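You operate a simulated robot arm through the tools that you are given. There is no shell and no other tool.

You are at the controls of a simulated robot arm. One attempt, no reset.

TASK
Run the pump on the test mat through the job on its sheet.
Fine: rate and volume as on the sheet with that pump's number; let it finish.

The check looks at the end state, three seconds after you hand in, the way a careful person would. Anything else that was tipped, shoved, dropped, spilled or broken makes it a failure. Flat cloth is picked up by pressing the open fingertips on it (5 to 10 N) and closing them slowly along it; thin cloth reads only 2 to 8 mm in the jaws.

THE ROBOT
A 7-joint arm with a three-finger gripper, fixed in place. Base frame: the origin is at the foot of the arm, x ahead of it, y to its left, z up. Lengths are in mm, angles in degrees, forces in N, time in s.
Its first joint turns from -166.0 to 166.0 degrees. Payload 2.69 kg.
The tool frame sits at the grasp point between the pads (the TCP): z along the fingers, y along the line on which they close. The tips reach 30 mm beyond it. The gripper opens to 128 mm. The gripper's body begins 117 mm behind the TCP.
Orientation is that of the tool frame in the base frame, as a unit quaternion [x, y, z, w]. With the fingers straight down and closing along the base's y, the tool's x points along the base's -x, its y along +y and its z along -z.

THE INTERFACE
- The arm moves only by the tool nudge_tool. Its argument "rows" is a list of rows, each an object (a shift or turn left out is 0, a gripper value left out holds the last) with "offset": the shift along the tool's x, y, z in m, a list of three; "rotation": the turn, a rotation vector about the tool's x, y, z in degrees, a list of three; "gripper": the finger opening in m, from 0 to 0.128. In form: [{"offset": [tx, ty, tz], "rotation": [rx, ry, rz], "gripper": gripper}, ...]. A call has 1 to 20 rows; each row is the pose to reach, as a shift and turn from the pose commanded when the call began, along the tool's axes at that moment. Each row takes 0.2 s and may step no farther than 50 mm and 8.6 degrees from the row before; otherwise, or with a gripper value out of range, the whole call is refused. A pose out of reach is approached as far as the arm can. The call stops where the force on the tool passes 40 N (or 10 N more than at its start, if that is more) or the arm is blocked; 0.2 s more then pass. The fingers move at their own pace and stop on an object; they squeeze with about 24 N. The grip force told is the motor's: it shows also when the fingers shut on nothing. Time passes only in rows, and 0.2 s behind the last, so rows that repeat a pose let the fingers close. The reply holds the time, the measured pose of the TCP, the force on the tool along the base axes, the opening and the grip force, in the units named above and with some noise, with the torque about the TCP (base axes, N m) and any sound that the robot's microphone picked up, and new pictures: "show" is both (left out), scene, wrist or none.
- Cameras (640 x 400 px; columns grow to the right, rows downward): "scene" is fixed at [219.6, -500.3, 1678.2]; the picture's right is [0.86, -0.50, 0.00], its down [-0.29, -0.49, -0.82] and it looks along [0.42, 0.71, -0.57] (base axes); focal length 354 px, centre (320, 200). "wrist" rides on the gripper at [58, 54, -131] in the tool frame; the picture's right is [-0.68, 0.74, 0.00], its down [-0.62, -0.57, -0.55] and it looks along [-0.40, -0.37, 0.84] (tool axes); focal length 234 px, centre (320, 200). There is no depth. A picture from a camera that has moved, and an enlarged one, comes with that camera's place and axes in the base frame and with its lens.
- raise_lower(by): slides the trunk up (or, below 0, down) by that many mm; the arm rides with it, the base frame stays. It gives what a move gives, with no picture.
- zoom(camera, box): a new picture of the part [left, top, right, bottom] of that camera's present view, enlarged. No time passes.
- hand_in(): hands the job in; it is judged then, once.

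Nothing tells you positions but the pictures and the camera data. Unless the task says otherwise, let go and move clear before handing in.

The tools are called by a JSON object that holds its "api" and its "payload". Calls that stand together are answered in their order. nudge_tool: Moves the arm, as the interface text tells. Its arguments: {"type":"object","properties":{"rows":{"type":"array"},"show":{"type":"string","enum":["both","scene","wrist","none"]}},"required":["rows"]} The other tools are called the same way: raise_lower (by) slides the trunk up or down; zoom (camera, box) takes an enlarged picture of a part of a camera's view; hand_in () hands the job in.

At the start:

```text
t: 0.0
tcp_pos: [334.4, 520.7, 1275.9]
ee_rot: [0.0, 1.0, 0.0, -0.001]
force: [0.1, 0.1, 0.4]
moment: [0.02, -0.03, 0.0]
grip_width: 128.2
grip_force: 0.1
trunk travel left (down, up): [-150.0, 200.0]
```

scene: 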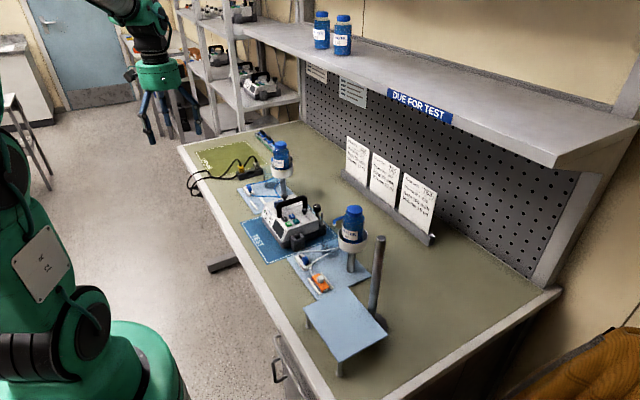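
wrist: 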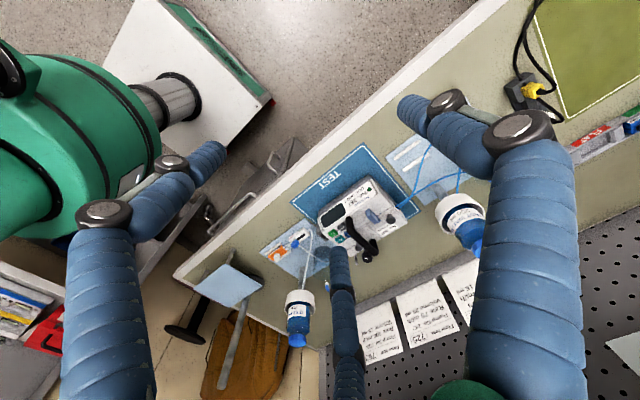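

I see a bench with a pump on a blue TEST mat, two bottles on stands, three sheets on a holder, and shelves. I'll zoom in to read the sheets and the pump before moving anything.

{"api": "zoom", "payload": {"camera": "scene", "box": [230, 180, 350, 255]}}

{"api": "zoom", "payload": {"camera": "scene", "box": [335, 130, 447, 250]}}

{"api": "zoom", "payload": {"camera": "scene", "box": [280, 195, 400, 300]}}

{"api": "zoom", "payload": {"camera": "scene", "box": [180, 115, 310, 215]}}

{"api": "zoom", "payload": {"camera": "wrist", "box": [290, 140, 440, 280]}}

{"api": "zoom", "payload": {"camera": "wrist", "box": [340, 250, 490, 370]}}

```text
5.33 times, centred on (290, 218) of scene
camera zoom: at [219.6, -500.3, 1678.2], right [0.86, -0.5, 0.0], down [-0.29, -0.49, -0.82], along [0.42, 0.71, -0.57], focal length 1890 px, centre (480, 107)
```

zoom: 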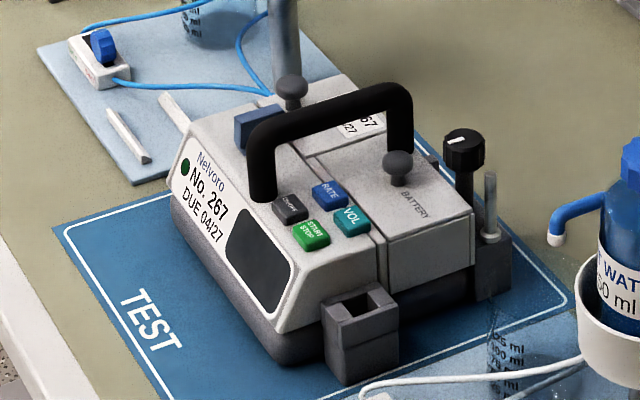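

```text
3.33 times, centred on (391, 190) of scene
camera zoom: at [219.6, -500.3, 1678.2], right [0.86, -0.5, 0.0], down [-0.29, -0.49, -0.82], along [0.42, 0.71, -0.57], focal length 1181 px, centre (83, 233)
```

zoom: 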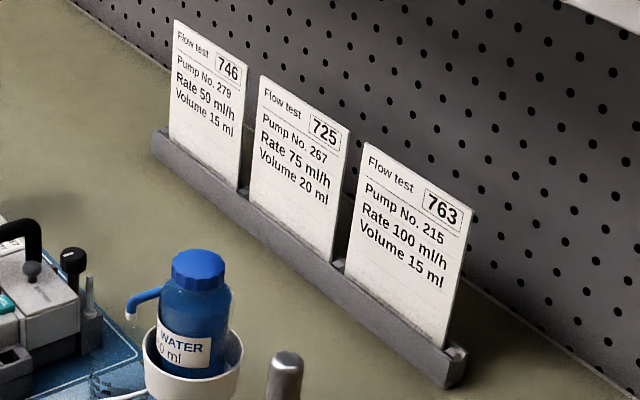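

```text
3.81 times, centred on (340, 248) of scene
camera zoom: at [219.6, -500.3, 1678.2], right [0.86, -0.5, 0.0], down [-0.29, -0.49, -0.82], along [0.42, 0.71, -0.57], focal length 1350 px, centre (244, 19)
```

zoom: 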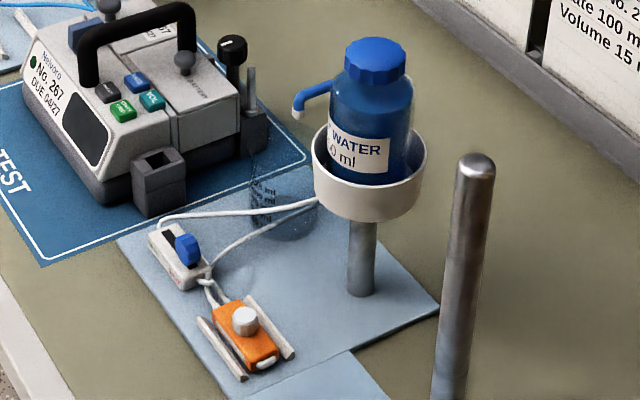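

```text
4.00 times, centred on (245, 165) of scene
camera zoom: at [219.6, -500.3, 1678.2], right [0.86, -0.5, 0.0], down [-0.29, -0.49, -0.82], along [0.42, 0.71, -0.57], focal length 1418 px, centre (620, 340)
```

zoom: 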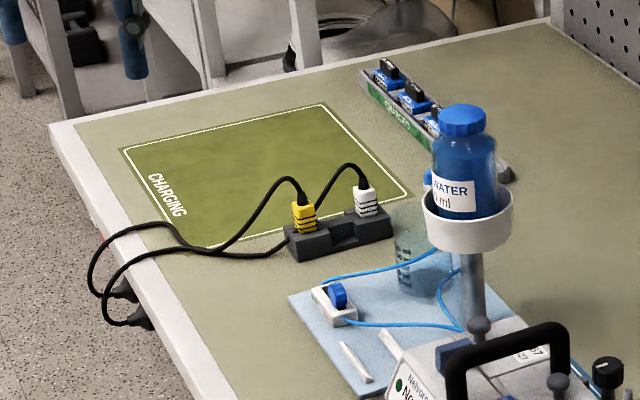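

```text
2.86 times, centred on (365, 210) of wrist
camera zoom: at [278.2, 576.5, 1406.9], right [0.68, 0.74, 0.0], down [0.62, -0.57, 0.55], along [0.4, -0.37, -0.84], focal length 669 px, centre (191, 171)
```

zoom: 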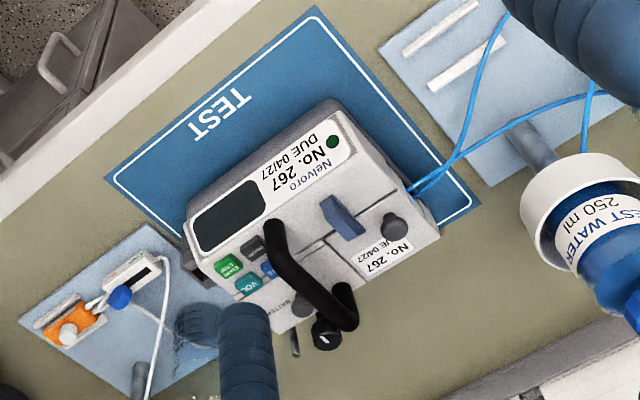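

```text
3.33 times, centred on (415, 310) of wrist
camera zoom: at [278.2, 576.5, 1406.9], right [0.68, 0.74, 0.0], down [0.62, -0.57, 0.55], along [0.4, -0.37, -0.84], focal length 781 px, centre (3, -167)
```

zoom: 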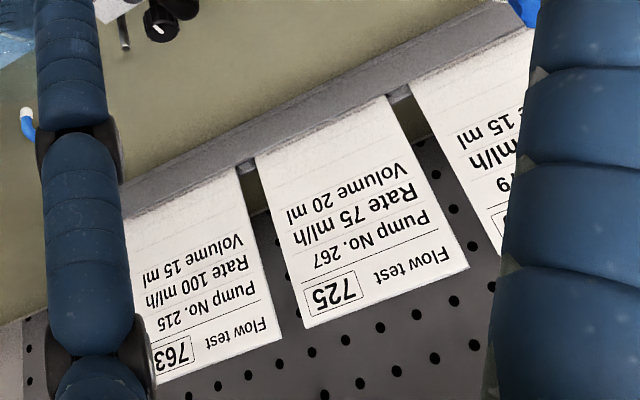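

The sheet for pump No. 267 reads rate 75 ml/h and volume 20 ml. I'll inspect the gripper, the battery rack and the tubing in more detail before I move.

{"api": "zoom", "payload": {"camera": "scene", "box": [100, 20, 230, 150]}}

{"api": "zoom", "payload": {"camera": "scene", "box": [285, 50, 385, 120]}}

{"api": "zoom", "payload": {"camera": "wrist", "box": [240, 210, 360, 310]}}

{"api": "zoom", "payload": {"camera": "scene", "box": [255, 190, 325, 240]}}

{"api": "zoom", "payload": {"camera": "wrist", "box": [500, 50, 640, 200]}}

{"api": "zoom", "payload": {"camera": "scene", "box": [240, 120, 310, 165]}}

{"api": "zoom", "payload": {"camera": "wrist", "box": [0, 180, 220, 400]}}

{"api": "zoom", "payload": {"camera": "scene", "box": [170, 0, 310, 115]}}

```text
3.08 times, centred on (165, 85) of scene
camera zoom: at [219.6, -500.3, 1678.2], right [0.86, -0.5, 0.0], down [-0.29, -0.49, -0.82], along [0.42, 0.71, -0.57], focal length 1090 px, centre (797, 554)
```

zoom: 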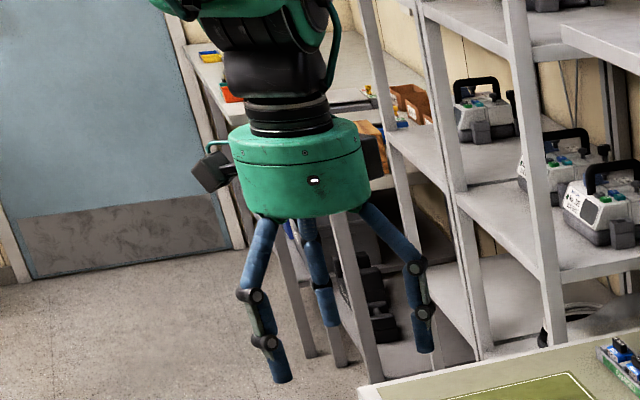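

```text
5.71 times, centred on (335, 85) of scene
camera zoom: at [219.6, -500.3, 1678.2], right [0.86, -0.5, 0.0], down [-0.29, -0.49, -0.82], along [0.42, 0.71, -0.57], focal length 2025 px, centre (234, 857)
```

zoom: 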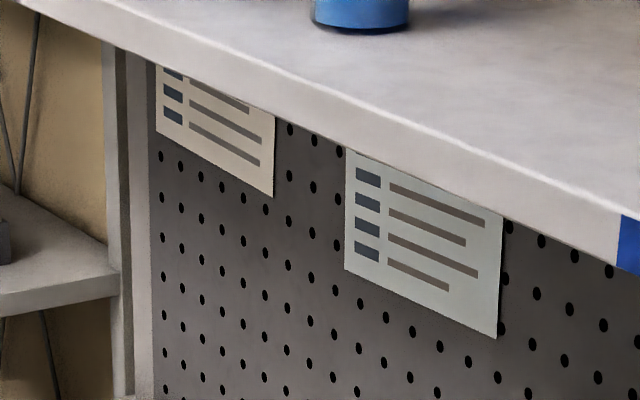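

```text
4.00 times, centred on (300, 260) of wrist
camera zoom: at [278.2, 576.5, 1406.9], right [0.68, 0.74, 0.0], down [0.62, -0.57, 0.55], along [0.4, -0.37, -0.84], focal length 937 px, centre (400, -40)
```

zoom: 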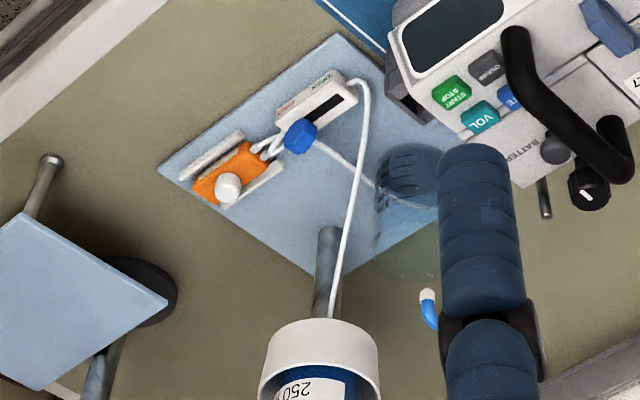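

```text
8.00 times, centred on (290, 215) of scene
camera zoom: at [219.6, -500.3, 1678.2], right [0.86, -0.5, 0.0], down [-0.29, -0.49, -0.82], along [0.42, 0.71, -0.57], focal length 2835 px, centre (560, 80)
```

zoom: 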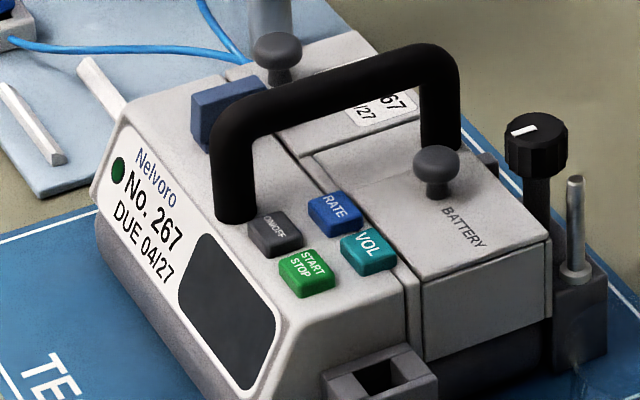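

```text
2.67 times, centred on (570, 125) of wrist
camera zoom: at [278.2, 576.5, 1406.9], right [0.68, 0.74, 0.0], down [0.62, -0.57, 0.55], along [0.4, -0.37, -0.84], focal length 624 px, centre (-347, 400)
```

zoom: 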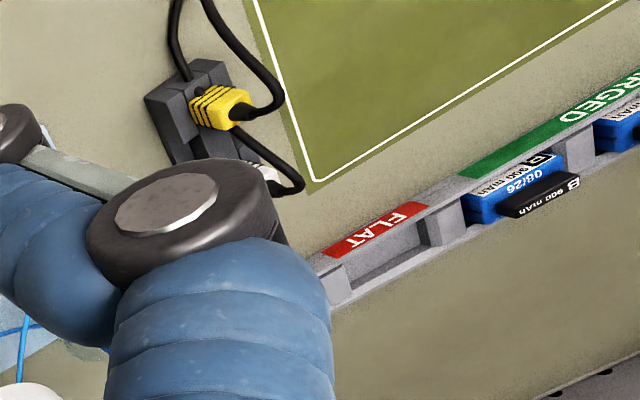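

```text
8.89 times, centred on (275, 142) of scene
camera zoom: at [219.6, -500.3, 1678.2], right [0.86, -0.5, 0.0], down [-0.29, -0.49, -0.82], along [0.42, 0.71, -0.57], focal length 3150 px, centre (720, 711)
```

zoom: 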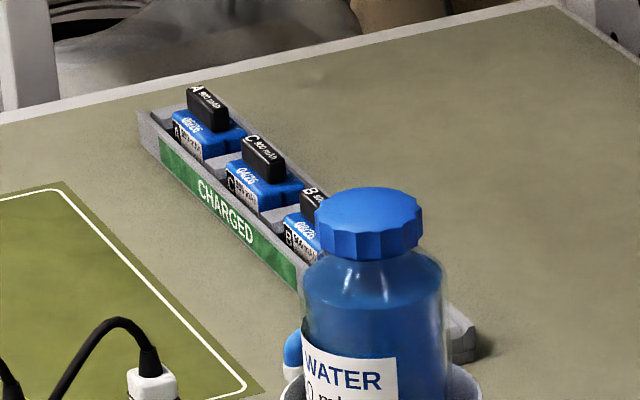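

```text
1.82 times, centred on (110, 290) of wrist
camera zoom: at [278.2, 576.5, 1406.9], right [0.68, 0.74, 0.0], down [0.62, -0.57, 0.55], along [0.4, -0.37, -0.84], focal length 426 px, centre (702, 36)
```

zoom: 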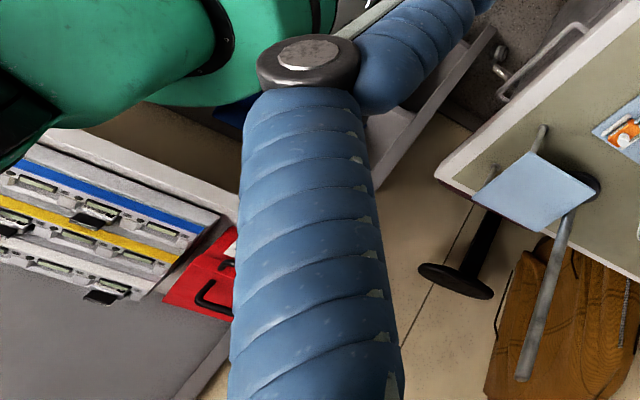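

```text
3.48 times, centred on (240, 58) of scene
camera zoom: at [219.6, -500.3, 1678.2], right [0.86, -0.5, 0.0], down [-0.29, -0.49, -0.82], along [0.42, 0.71, -0.57], focal length 1233 px, centre (598, 696)
```

zoom: 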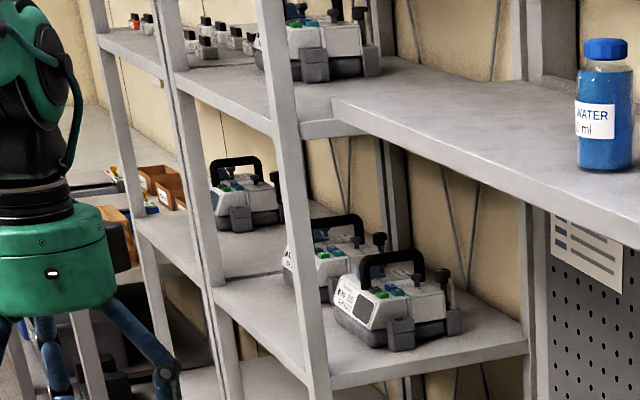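

The pump is near (620, 340), with its top at about z = 960, and the bench top is at about 860. Next I'll move closer for a better look at the pump, and close the fingers on the way to see how their tips look.

{"api": "nudge_tool", "payload": {"rows": [{"offset": [-0.025, -0.008, 0.01], "gripper": 0.0}, {"offset": [-0.05, -0.016, 0.02]}, {"offset": [-0.075, -0.025, 0.04]}, {"offset": [-0.1, -0.034, 0.06]}, {"offset": [-0.125, -0.042, 0.08]}, {"offset": [-0.15, -0.05, 0.1]}, {"offset": [-0.17, -0.06, 0.12]}, {"offset": [-0.184, -0.067, 0.14]}, {"offset": [-0.184, -0.067, 0.141]}], "show": "both"}}

```text
t: 2.0
tcp_pos: [519.1, 456.3, 1135.5]
ee_rot: [-0.001, 1.0, 0.0, 0.0]
force: [0.3, 0.7, -0.3]
moment: [0.02, 0.05, 0.0]
grip_width: 2.1
grip_force: 24.4
trunk travel left (down, up): [-150.0, 200.0]
camera wrist: at [463.0, 510.5, 1266.2], right [0.68, 0.74, 0.0], down [0.62, -0.57, 0.55], along [0.4, -0.37, -0.84], focal length 234 px, centre (320, 200)
```

scene: 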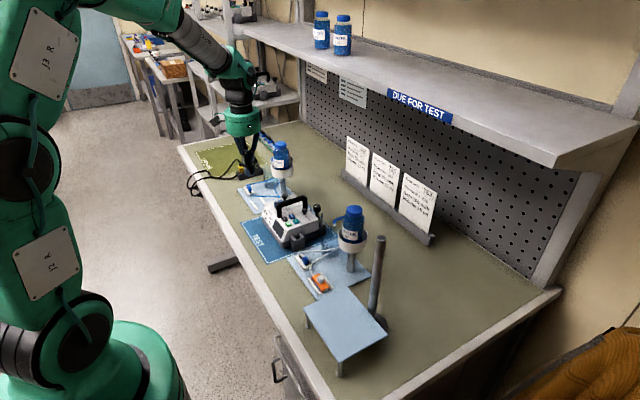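
wrist: 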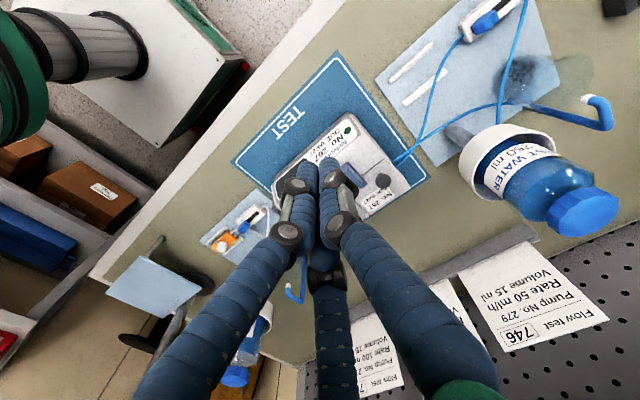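

The fingers close to a small bundle at the TCP. I'll zoom in on the pump's left side and on the blue tubing set.

{"api": "zoom", "payload": {"camera": "wrist", "box": [380, 0, 640, 160]}}

{"api": "zoom", "payload": {"camera": "wrist", "box": [290, 100, 440, 240]}}

{"api": "zoom", "payload": {"camera": "wrist", "box": [180, 180, 300, 270]}}

{"api": "zoom", "payload": {"camera": "scene", "box": [230, 170, 300, 215]}}

```text
2.46 times, centred on (510, 80) of wrist
camera zoom: at [463.0, 510.5, 1266.2], right [0.68, 0.74, 0.0], down [0.62, -0.57, 0.55], along [0.4, -0.37, -0.84], focal length 576 px, centre (-148, 495)
```

zoom: 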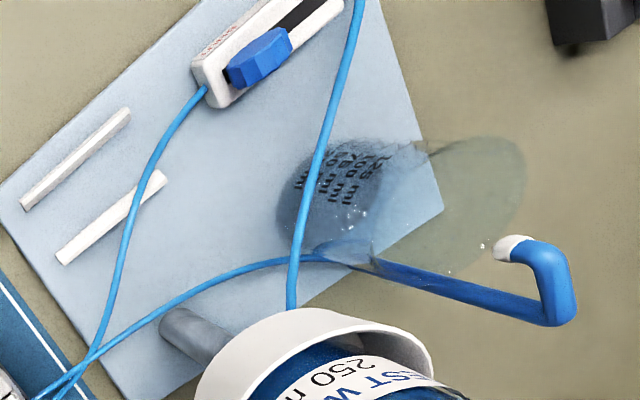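

```text
2.86 times, centred on (365, 170) of wrist
camera zoom: at [463.0, 510.5, 1266.2], right [0.68, 0.74, 0.0], down [0.62, -0.57, 0.55], along [0.4, -0.37, -0.84], focal length 669 px, centre (191, 286)
```

zoom: 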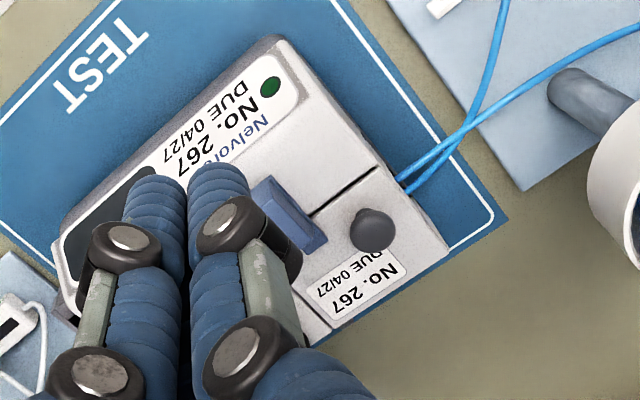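

```text
4.44 times, centred on (240, 225) of wrist
camera zoom: at [463.0, 510.5, 1266.2], right [0.68, 0.74, 0.0], down [0.62, -0.57, 0.55], along [0.4, -0.37, -0.84], focal length 1041 px, centre (676, 89)
```

zoom: 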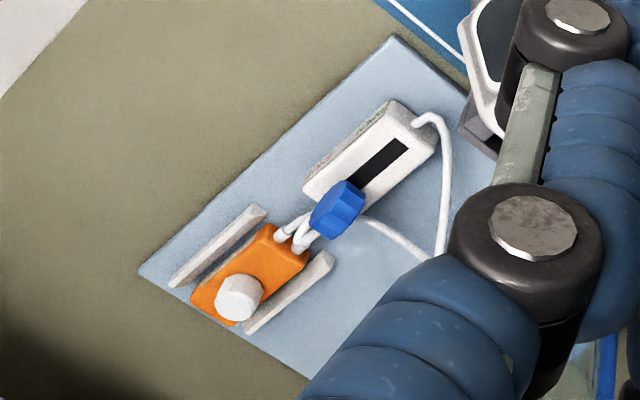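

```text
8.89 times, centred on (265, 192) of scene
camera zoom: at [219.6, -500.3, 1678.2], right [0.86, -0.5, 0.0], down [-0.29, -0.49, -0.82], along [0.42, 0.71, -0.57], focal length 3150 px, centre (809, 267)
```

zoom: 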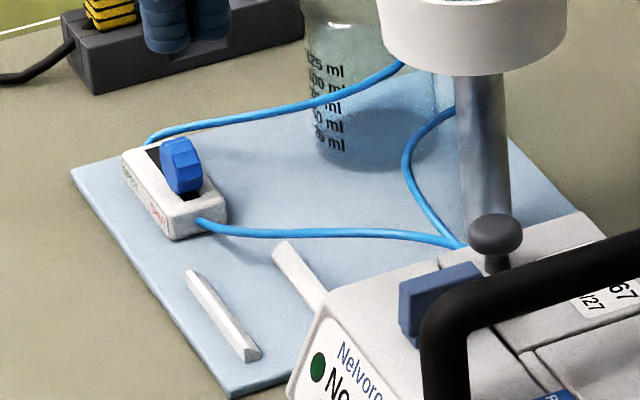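

The blue tubing set already seems to be loaded into the pump, and the orange cassette on the right is parked. I'll move the camera to directly above the pump to see its top and screen clearly.

{"api": "nudge_tool", "payload": {"rows": [{"offset": [-0.024, -0.027, 0.0]}, {"offset": [-0.048, -0.054, 0.0]}, {"offset": [-0.072, -0.081, 0.01]}, {"offset": [-0.096, -0.108, 0.02]}, {"offset": [-0.121, -0.136, 0.035]}, {"offset": [-0.121, -0.136, 0.035]}], "show": "both"}}

```text
t: 3.4
tcp_pos: [641.6, 319.1, 1101.1]
ee_rot: [0.0, 1.0, 0.0, 0.001]
force: [-0.3, 0.0, -0.6]
moment: [0.0, 0.07, 0.01]
grip_width: 2.4
grip_force: 23.6
trunk travel left (down, up): [-150.0, 200.0]
camera wrist: at [585.1, 373.1, 1231.5], right [0.68, 0.74, 0.0], down [0.62, -0.57, 0.55], along [0.4, -0.37, -0.84], focal length 234 px, centre (320, 200)
```

scene: 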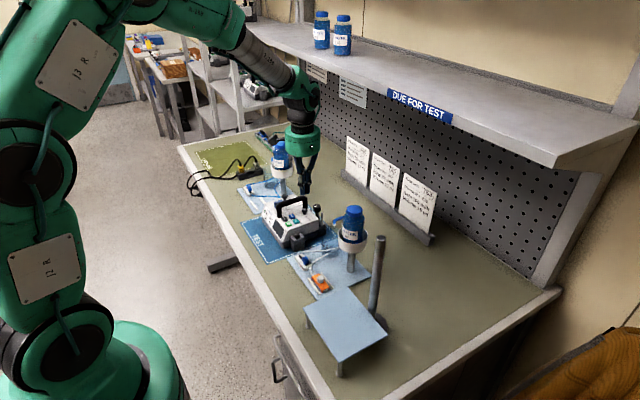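
wrist: 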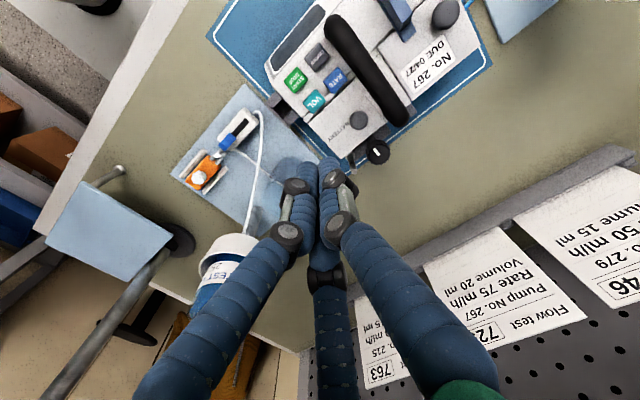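

{"api": "zoom", "payload": {"camera": "wrist", "box": [200, 0, 500, 180]}}

{"api": "zoom", "payload": {"camera": "wrist", "box": [260, 50, 410, 170]}}

{"api": "zoom", "payload": {"camera": "wrist", "box": [160, 90, 310, 200]}}

{"api": "zoom", "payload": {"camera": "scene", "box": [255, 190, 335, 250]}}

```text
2.13 times, centred on (350, 90) of wrist
camera zoom: at [585.1, 373.1, 1231.5], right [0.68, 0.74, 0.0], down [0.62, -0.57, 0.55], along [0.4, -0.37, -0.84], focal length 500 px, centre (256, 435)
```

zoom: 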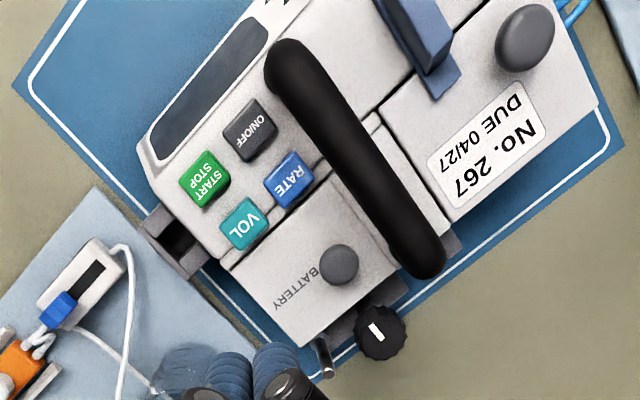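

```text
3.33 times, centred on (335, 110) of wrist
camera zoom: at [585.1, 373.1, 1231.5], right [0.68, 0.74, 0.0], down [0.62, -0.57, 0.55], along [0.4, -0.37, -0.84], focal length 781 px, centre (270, 500)
```

zoom: 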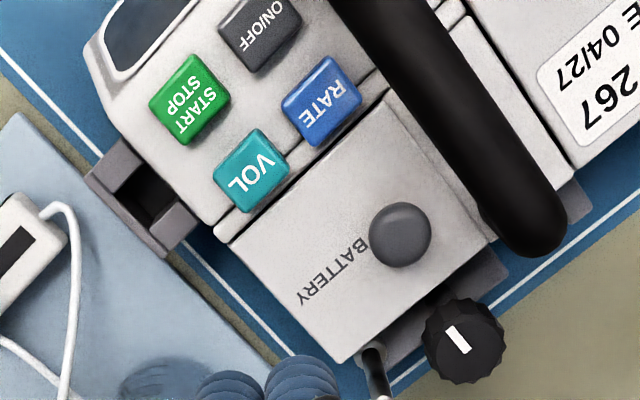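

```text
3.64 times, centred on (235, 145) of wrist
camera zoom: at [585.1, 373.1, 1231.5], right [0.68, 0.74, 0.0], down [0.62, -0.57, 0.55], along [0.4, -0.37, -0.84], focal length 852 px, centre (629, 400)
```

zoom: 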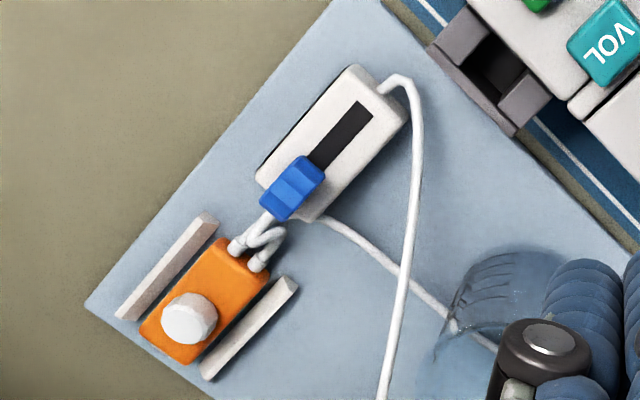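

```text
6.67 times, centred on (295, 220) of scene
camera zoom: at [219.6, -500.3, 1678.2], right [0.86, -0.5, 0.0], down [-0.29, -0.49, -0.82], along [0.42, 0.71, -0.57], focal length 2363 px, centre (487, 67)
```

zoom: 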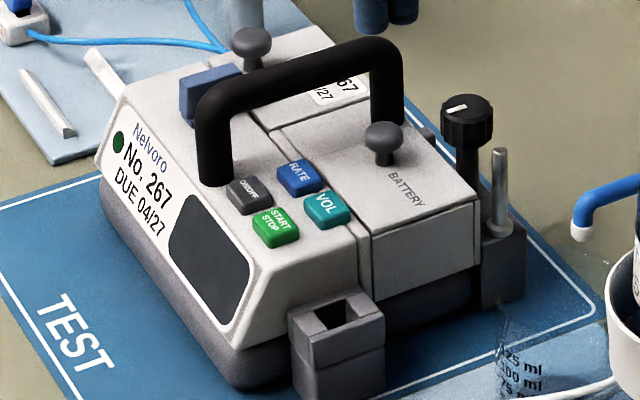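

The controls are clear now: ON/OFF, START/STOP, RATE and VOL at about z = 956, a black dial on a stalk, and the handle at about y = 391. I'll look at the fingertip bundle in the scene view to check how accurately I can press a button.

{"api": "zoom", "payload": {"camera": "scene", "box": [265, 120, 345, 240]}}

{"api": "zoom", "payload": {"camera": "wrist", "box": [260, 130, 400, 260]}}

```text
3.33 times, centred on (305, 180) of scene
camera zoom: at [219.6, -500.3, 1678.2], right [0.86, -0.5, 0.0], down [-0.29, -0.49, -0.82], along [0.42, 0.71, -0.57], focal length 1181 px, centre (370, 267)
```

zoom: 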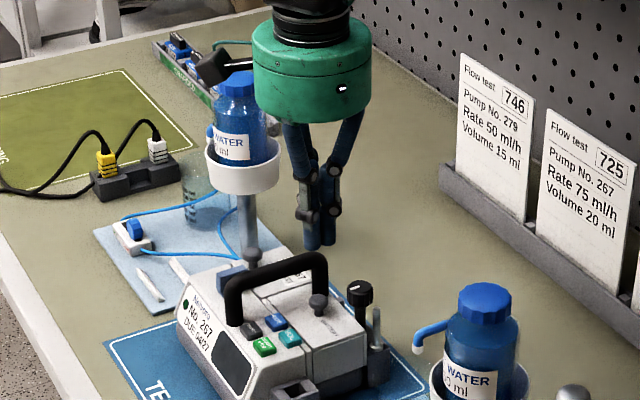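

```text
3.08 times, centred on (330, 195) of wrist
camera zoom: at [585.1, 373.1, 1231.5], right [0.68, 0.74, 0.0], down [0.62, -0.57, 0.55], along [0.4, -0.37, -0.84], focal length 720 px, centre (289, 215)
```

zoom: 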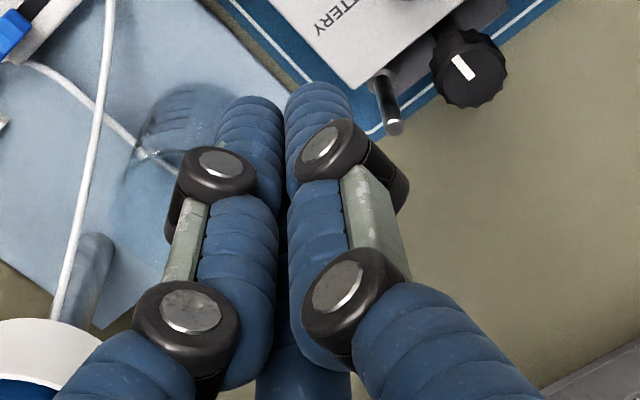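

The closed fingertips make a bundle about 28 mm wide, so I'll tilt the tool 15° away from the handle. I'll hover the tips about 20 mm above ON/OFF at (592, 362, 956).

{"api": "nudge_tool", "payload": {"rows": [{"offset": [0.025, 0, 0], "rotation": [-7.5, 0, 0]}, {"offset": [0.0496, 0, 0.015], "rotation": [-15, 0, 0]}, {"offset": [0.0496, 0.012, 0.045], "rotation": [-15, 0, 0]}, {"offset": [0.0496, 0.025, 0.075], "rotation": [-15, 0, 0]}, {"offset": [0.0496, 0.0299, 0.0968], "rotation": [-15, 0, 0]}, {"offset": [0.0496, 0.0299, 0.0968], "rotation": [-15, 0, 0]}], "show": "both"}}

```text
t: 4.8
tcp_pos: [589.9, 348.2, 1003.0]
ee_rot: [-0.001, 0.991, 0.131, 0.0]
force: [0.1, 0.3, -0.2]
moment: [0.02, -0.01, 0.0]
grip_width: 2.1
grip_force: 23.9
trunk travel left (down, up): [-150.0, 200.0]
camera wrist: at [534.2, 367.7, 1142.5], right [0.68, 0.71, 0.19], down [0.62, -0.69, 0.38], along [0.4, -0.14, -0.9], focal length 234 px, centre (320, 200)
```

scene: 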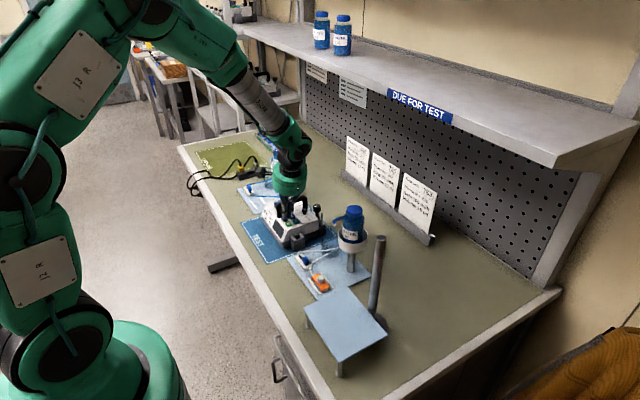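
wrist: 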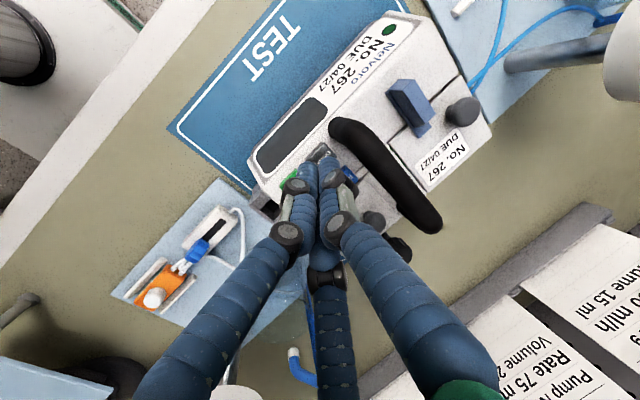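

{"api": "zoom", "payload": {"camera": "wrist", "box": [240, 80, 420, 210]}}

{"api": "zoom", "payload": {"camera": "scene", "box": [250, 170, 340, 250]}}

```text
3.08 times, centred on (330, 145) of wrist
camera zoom: at [534.2, 367.7, 1142.5], right [0.68, 0.71, 0.19], down [0.62, -0.69, 0.38], along [0.4, -0.14, -0.9], focal length 720 px, centre (289, 369)
```

zoom: 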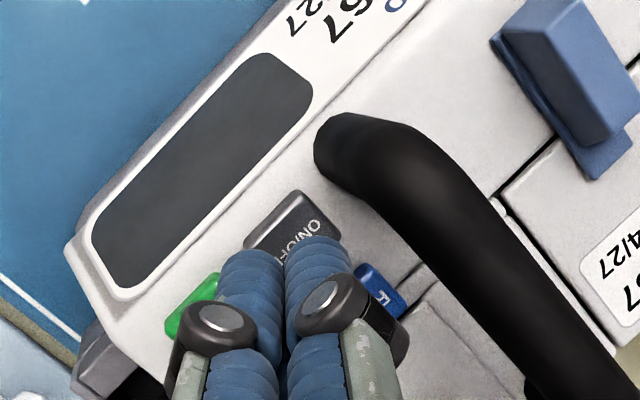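

```text
5.00 times, centred on (295, 210) of scene
camera zoom: at [219.6, -500.3, 1678.2], right [0.86, -0.5, 0.0], down [-0.29, -0.49, -0.82], along [0.42, 0.71, -0.57], focal length 1772 px, centre (445, 150)
```

zoom: 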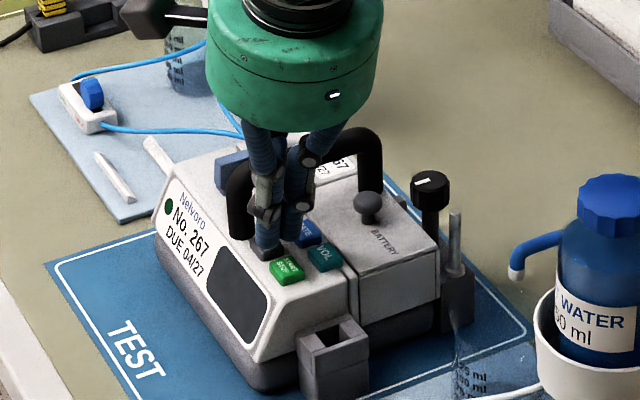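

The tips are about 18 mm above ON/OFF and clear of the handle. I'll press straight down in small steps and come back up.

{"api": "nudge_tool", "payload": {"rows": [{"offset": [-0.002, 0.0012, 0.0148], "rotation": [0, 0, 0]}, {"offset": [-0.002, 0.00017, 0.0187]}, {"offset": [-0.002, -0.00035, 0.0206]}, {"offset": [-0.002, -0.00087, 0.02255]}, {"offset": [-0.002, 0.00017, 0.0187]}, {"offset": [-0.002, 0.0022, 0.005]}], "show": "both"}}

```text
t: 5.7
tcp_pos: [593.4, 355.2, 987.9]
ee_rot: [0.0, 0.991, 0.132, 0.003]
force: [-1.3, 1.5, 12.6]
moment: [-0.01, 0.05, -0.01]
grip_width: 2.1
grip_force: 23.8
trunk travel left (down, up): [-150.0, 200.0]
heard: click, click
stopped in row 4: the force on the tool passed its limit at 43 N (the readings are from after the stop); the commanded pose is now the measured one
camera wrist: at [536.6, 373.3, 1126.8], right [0.67, 0.71, 0.2], down [0.61, -0.69, 0.39], along [0.41, -0.14, -0.9], focal length 234 px, centre (320, 200)
```

scene: 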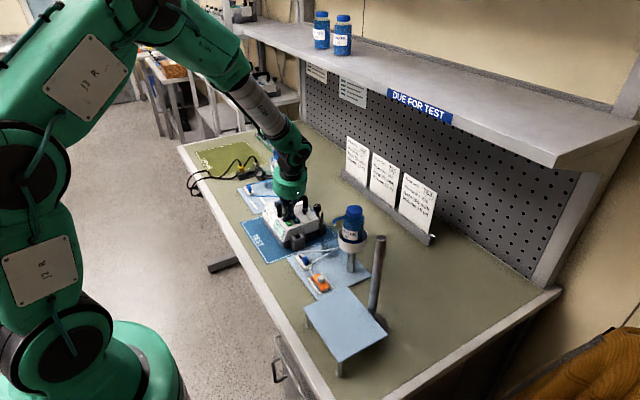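
wrist: 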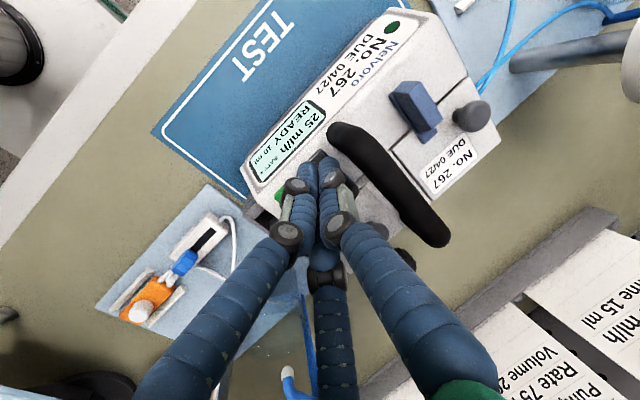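

The screen has come on and seems to read 25 ml/h, READY, 10 ml. I'll back off and read it properly.

{"api": "nudge_tool", "payload": {"rows": [{"offset": [0, 0.0, -0.008]}, {"offset": [0, 0.0, -0.02]}, {"offset": [0, -0.01, -0.045]}, {"offset": [0, -0.01, -0.045]}], "show": "wrist"}}

{"api": "zoom", "payload": {"camera": "wrist", "box": [230, 60, 430, 190]}}

{"api": "zoom", "payload": {"camera": "scene", "box": [255, 190, 335, 250]}}

```text
t: 6.7
tcp_pos: [591.7, 334.5, 1026.1]
ee_rot: [0.0, 0.991, 0.131, 0.002]
force: [-0.4, 0.1, 1.2]
moment: [-0.02, -0.02, 0.0]
grip_width: 2.2
grip_force: 24.0
trunk travel left (down, up): [-150.0, 200.0]
camera wrist: at [534.6, 352.1, 1166.4], right [0.68, 0.71, 0.19], down [0.61, -0.69, 0.38], along [0.41, -0.14, -0.9], focal length 234 px, centre (320, 200)
```

wrist: 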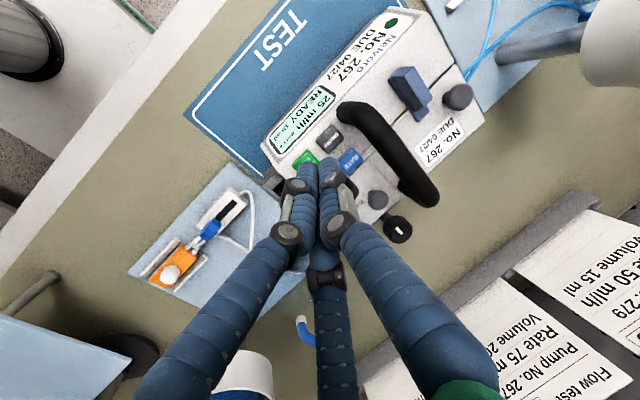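

```text
3.08 times, centred on (330, 125) of wrist
camera zoom: at [534.6, 352.1, 1166.4], right [0.68, 0.71, 0.19], down [0.61, -0.69, 0.38], along [0.41, -0.14, -0.9], focal length 720 px, centre (289, 431)
```

zoom: 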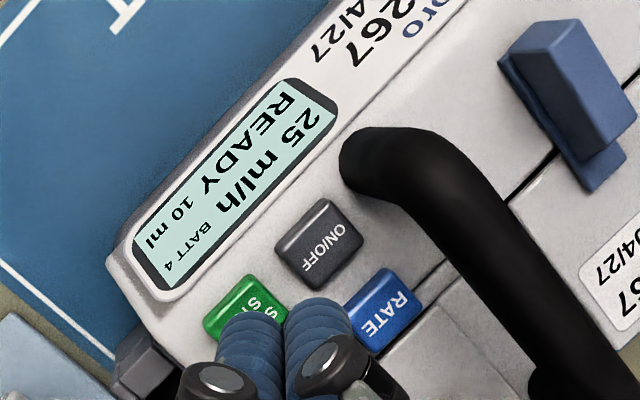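

```text
6.67 times, centred on (295, 220) of scene
camera zoom: at [219.6, -500.3, 1678.2], right [0.86, -0.5, 0.0], down [-0.29, -0.49, -0.82], along [0.42, 0.71, -0.57], focal length 2363 px, centre (487, 67)
```

zoom: 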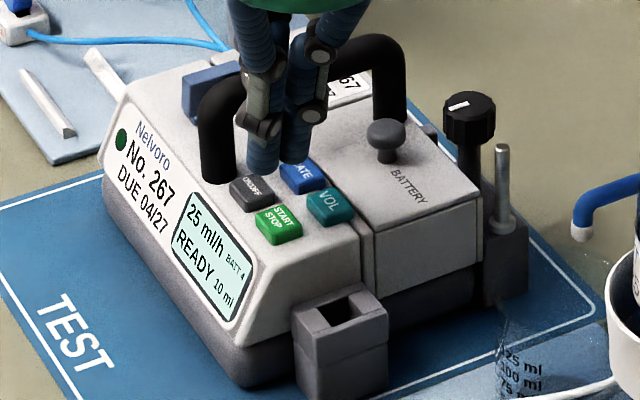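

The screen reads 25 ml/h, READY, BATT 4, 10 ml. I'll now press RATE once at about (619, 361) and see how the value changes.

{"api": "nudge_tool", "payload": {"rows": [{"offset": [-0.0263, 0.002, 0.0]}, {"offset": [-0.0263, 0.011, 0.031]}, {"offset": [-0.0263, 0.0105, 0.0365]}, {"offset": [-0.0263, 0.0098, 0.0395]}, {"offset": [-0.0263, 0.0091, 0.0425]}, {"offset": [-0.0263, 0.0087, 0.044]}, {"offset": [-0.0263, 0.0098, 0.0395]}, {"offset": [-0.0263, 0.01, 0.025]}, {"offset": [-0.0263, 0.002, 0.005]}], "show": "wrist"}}

{"api": "zoom", "payload": {"camera": "scene", "box": [255, 190, 335, 250]}}

```text
t: 8.7
tcp_pos: [619.7, 337.4, 1021.8]
ee_rot: [0.0, 0.991, 0.132, 0.002]
force: [-0.3, 0.3, 0.0]
moment: [-0.06, 0.03, -0.02]
grip_width: 2.1
grip_force: 24.1
trunk travel left (down, up): [-150.0, 200.0]
heard: click
camera wrist: at [562.2, 354.9, 1162.5], right [0.68, 0.71, 0.19], down [0.62, -0.69, 0.38], along [0.41, -0.14, -0.9], focal length 234 px, centre (320, 200)
```

wrist: 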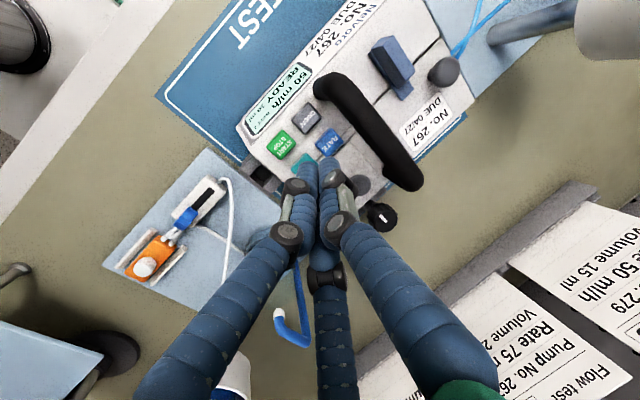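

```text
6.67 times, centred on (295, 220) of scene
camera zoom: at [219.6, -500.3, 1678.2], right [0.86, -0.5, 0.0], down [-0.29, -0.49, -0.82], along [0.42, 0.71, -0.57], focal length 2363 px, centre (487, 67)
```

zoom: 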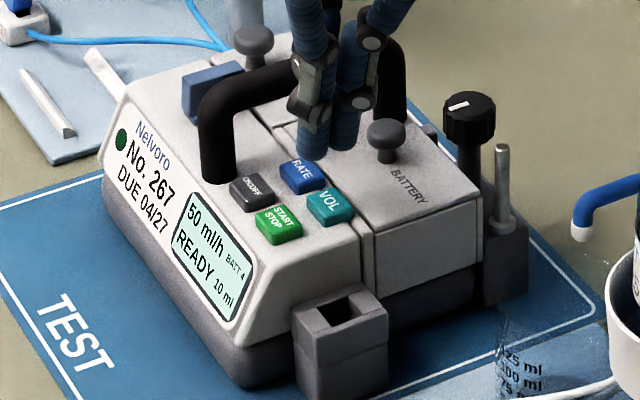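

One press moved the rate from 25 to 50 ml/h. I'll press RATE once more to reach 75.

{"api": "nudge_tool", "payload": {"rows": [{"offset": [0, 0.009, 0.026]}, {"offset": [0, 0.0085, 0.0315]}, {"offset": [0, 0.0078, 0.0345]}, {"offset": [0, 0.0071, 0.0375]}, {"offset": [0, 0.0067, 0.039]}, {"offset": [0, 0.0078, 0.0345]}, {"offset": [0, 0.008, 0.02]}, {"offset": [0, 0.0, 0.0]}], "show": "wrist"}}

{"api": "zoom", "payload": {"camera": "scene", "box": [255, 190, 335, 250]}}

```text
t: 10.5
tcp_pos: [618.6, 338.3, 1020.8]
ee_rot: [-0.002, 0.991, 0.131, 0.002]
force: [0.7, 0.3, -0.3]
moment: [-0.02, 0.0, 0.0]
grip_width: 2.3
grip_force: 23.7
trunk travel left (down, up): [-150.0, 200.0]
heard: click
camera wrist: at [561.7, 356.6, 1161.1], right [0.68, 0.71, 0.19], down [0.61, -0.69, 0.38], along [0.41, -0.14, -0.9], focal length 234 px, centre (320, 200)
```

wrist: 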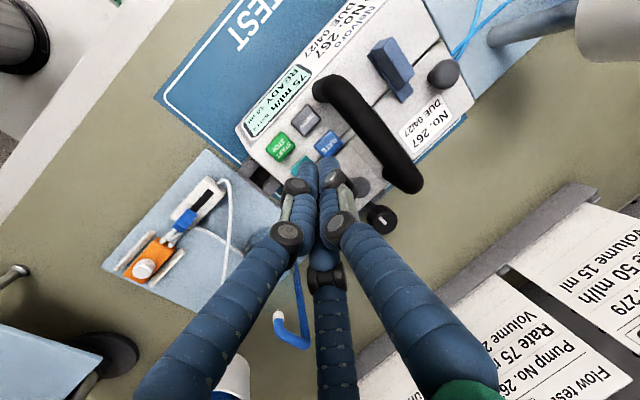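

```text
6.67 times, centred on (295, 220) of scene
camera zoom: at [219.6, -500.3, 1678.2], right [0.86, -0.5, 0.0], down [-0.29, -0.49, -0.82], along [0.42, 0.71, -0.57], focal length 2363 px, centre (487, 67)
```

zoom: 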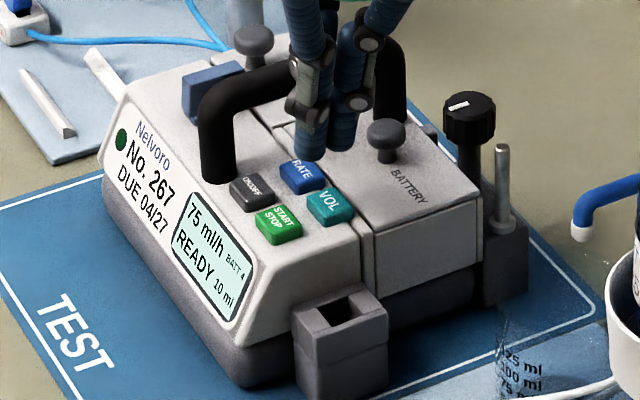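

The rate is now 75 ml/h. Next is VOL at about (617, 334): one press to see how it steps.

{"api": "nudge_tool", "payload": {"rows": [{"offset": [0.001, -0.0266, -0.0071]}, {"offset": [0.001, -0.0176, 0.0189]}, {"offset": [0.001, -0.0181, 0.0244]}, {"offset": [0.001, -0.0188, 0.0274]}, {"offset": [0.001, -0.0195, 0.0304]}, {"offset": [0.001, -0.0199, 0.0319]}, {"offset": [0.001, -0.0188, 0.0274]}, {"offset": [0.001, -0.0186, 0.0129]}, {"offset": [0.001, -0.0266, -0.0071]}], "show": "wrist"}}

{"api": "zoom", "payload": {"camera": "scene", "box": [255, 190, 335, 250]}}

```text
t: 12.5
tcp_pos: [618.9, 308.5, 1021.7]
ee_rot: [0.0, 0.991, 0.132, 0.002]
force: [0.3, 0.3, -0.3]
moment: [-0.01, -0.02, 0.01]
grip_width: 2.2
grip_force: 24.1
trunk travel left (down, up): [-150.0, 200.0]
heard: click
camera wrist: at [561.2, 327.1, 1162.4], right [0.68, 0.71, 0.19], down [0.62, -0.69, 0.38], along [0.41, -0.14, -0.9], focal length 234 px, centre (320, 200)
```

wrist: 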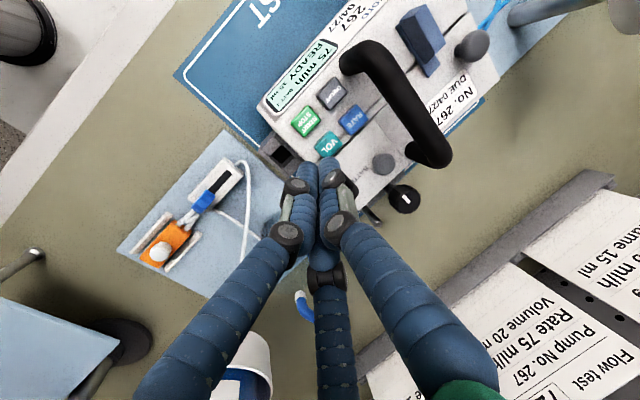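

```text
6.67 times, centred on (295, 220) of scene
camera zoom: at [219.6, -500.3, 1678.2], right [0.86, -0.5, 0.0], down [-0.29, -0.49, -0.82], along [0.42, 0.71, -0.57], focal length 2363 px, centre (487, 67)
```

zoom: 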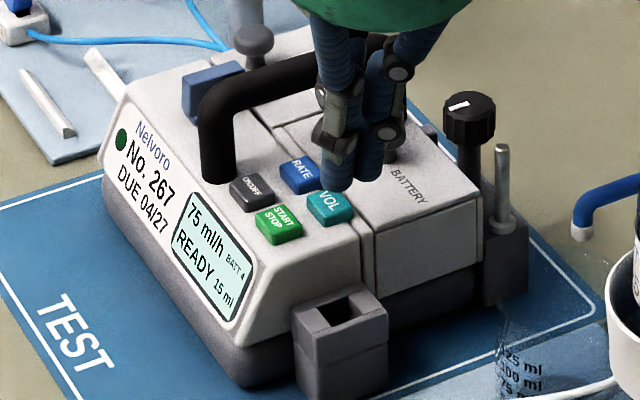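

The volume is now 15 ml, in steps of 5. One more press on VOL should bring it to 20 ml.

{"api": "nudge_tool", "payload": {"rows": [{"offset": [0, 0.009, 0.026]}, {"offset": [0, 0.0085, 0.0315]}, {"offset": [0, 0.0078, 0.0345]}, {"offset": [0, 0.0071, 0.0375]}, {"offset": [0, 0.0067, 0.039]}, {"offset": [0, 0.0078, 0.0345]}, {"offset": [0, 0.008, 0.02]}, {"offset": [0, 0.0, 0.0]}], "show": "wrist"}}

{"api": "zoom", "payload": {"camera": "scene", "box": [255, 190, 335, 250]}}

{"api": "zoom", "payload": {"camera": "scene", "box": [235, 170, 285, 205]}}

{"api": "zoom", "payload": {"camera": "scene", "box": [290, 245, 335, 295]}}

```text
t: 14.3
tcp_pos: [618.5, 309.2, 1022.4]
ee_rot: [0.001, 0.991, 0.131, 0.002]
force: [-0.1, -0.8, 0.7]
moment: [-0.02, -0.02, -0.04]
grip_width: 2.0
grip_force: 24.0
trunk travel left (down, up): [-150.0, 200.0]
heard: click
camera wrist: at [561.6, 327.0, 1162.9], right [0.68, 0.71, 0.19], down [0.62, -0.69, 0.38], along [0.41, -0.14, -0.9], focal length 234 px, centre (320, 200)
```

wrist: 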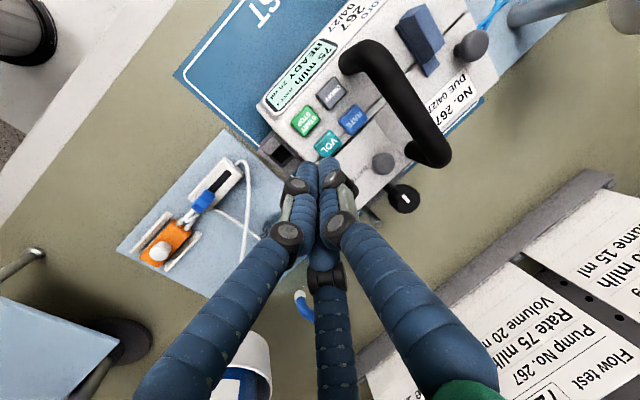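

```text
6.67 times, centred on (295, 220) of scene
camera zoom: at [219.6, -500.3, 1678.2], right [0.86, -0.5, 0.0], down [-0.29, -0.49, -0.82], along [0.42, 0.71, -0.57], focal length 2363 px, centre (487, 67)
```

zoom: 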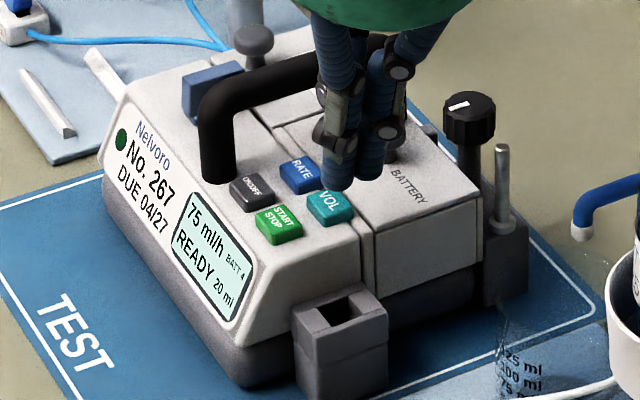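

```text
11.43 times, centred on (260, 188) of scene
camera zoom: at [219.6, -500.3, 1678.2], right [0.86, -0.5, 0.0], down [-0.29, -0.49, -0.82], along [0.42, 0.71, -0.57], focal length 4050 px, centre (1006, 343)
```

zoom: 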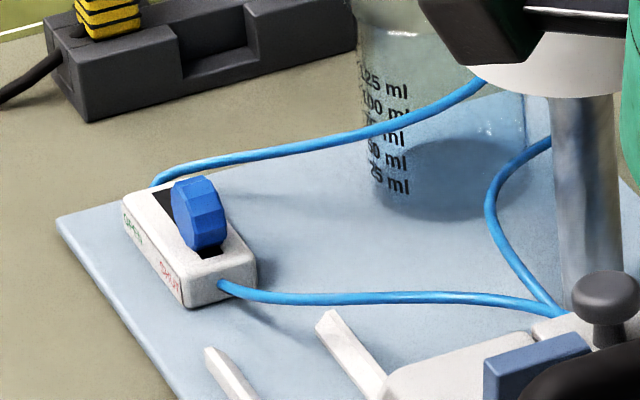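

```text
8.00 times, centred on (312, 270) of scene
camera zoom: at [219.6, -500.3, 1678.2], right [0.86, -0.5, 0.0], down [-0.29, -0.49, -0.82], along [0.42, 0.71, -0.57], focal length 2835 px, centre (380, -360)
```

zoom: 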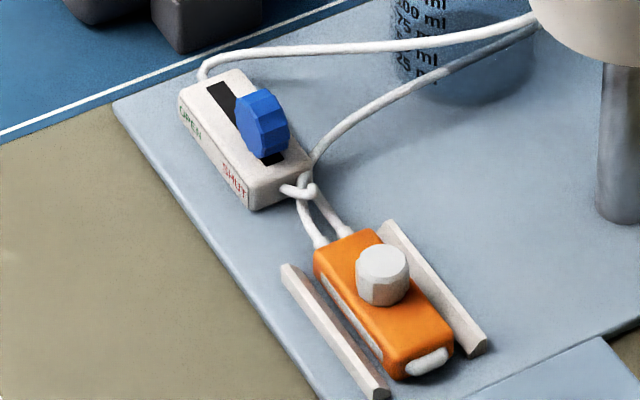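

The pump now shows 75 ml/h, 20 ml, READY, but the blue line's roller clamp looks to be at its SHUT end. I'll lift, straighten the tool and move over to the blue set's clamp near (583, 690) for a closer look.

{"api": "nudge_tool", "payload": {"rows": [{"offset": [0, 0.0078, -0.029]}, {"offset": [0, 0.0155, -0.058], "rotation": [7.5, 0, 0]}, {"offset": [0, 0.0259, -0.0966], "rotation": [15, 0, 0]}, {"offset": [0, 0.0259, -0.0966], "rotation": [15, 0, 0]}], "show": "none"}}

{"api": "nudge_tool", "payload": {"rows": [{"offset": [0.02, 0.03, 0]}, {"offset": [0.04, 0.07, 0]}, {"offset": [0.063, 0.105, 0]}, {"offset": [0.063, 0.145, 0]}, {"offset": [0.063, 0.185, 0]}, {"offset": [0.063, 0.225, 0]}, {"offset": [0.063, 0.265, 0]}, {"offset": [0.063, 0.3, 0.03]}, {"offset": [0.063, 0.331, 0.06]}, {"offset": [0.063, 0.331, 0.1]}, {"offset": [0.063, 0.331, 0.1]}], "show": "both"}}

```text
t: 15.3
tcp_pos: [617.3, 308.2, 1122.2]
ee_rot: [0.0, 1.0, 0.0, 0.002]
force: [-0.8, -0.2, 0.0]
moment: [-0.07, -0.01, -0.01]
grip_width: 2.1
grip_force: 23.9
trunk travel left (down, up): [-150.0, 200.0]
```

```text
t: 17.7
tcp_pos: [555.6, 639.9, 1020.9]
ee_rot: [0.0, 1.0, 0.001, 0.001]
force: [0.2, -0.4, 0.0]
moment: [0.04, 0.01, 0.0]
grip_width: 2.3
grip_force: 24.1
trunk travel left (down, up): [-150.0, 200.0]
camera wrist: at [498.4, 693.7, 1151.7], right [0.68, 0.74, 0.0], down [0.61, -0.57, 0.55], along [0.41, -0.37, -0.84], focal length 234 px, centre (320, 200)
```

scene: 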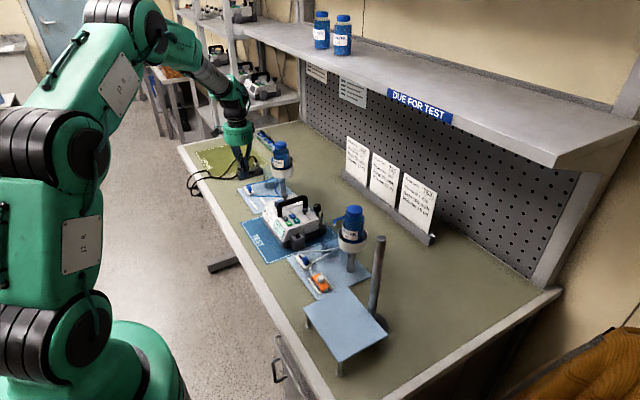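
wrist: 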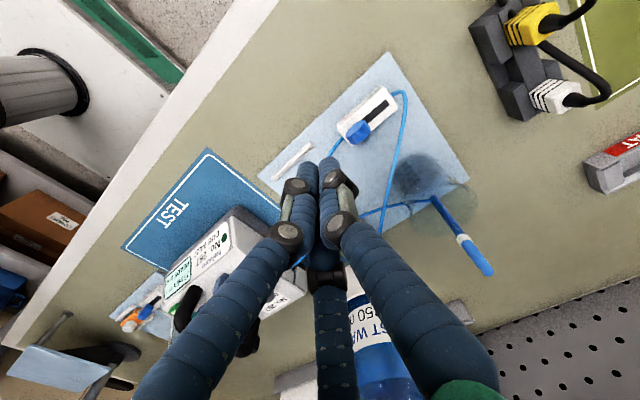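

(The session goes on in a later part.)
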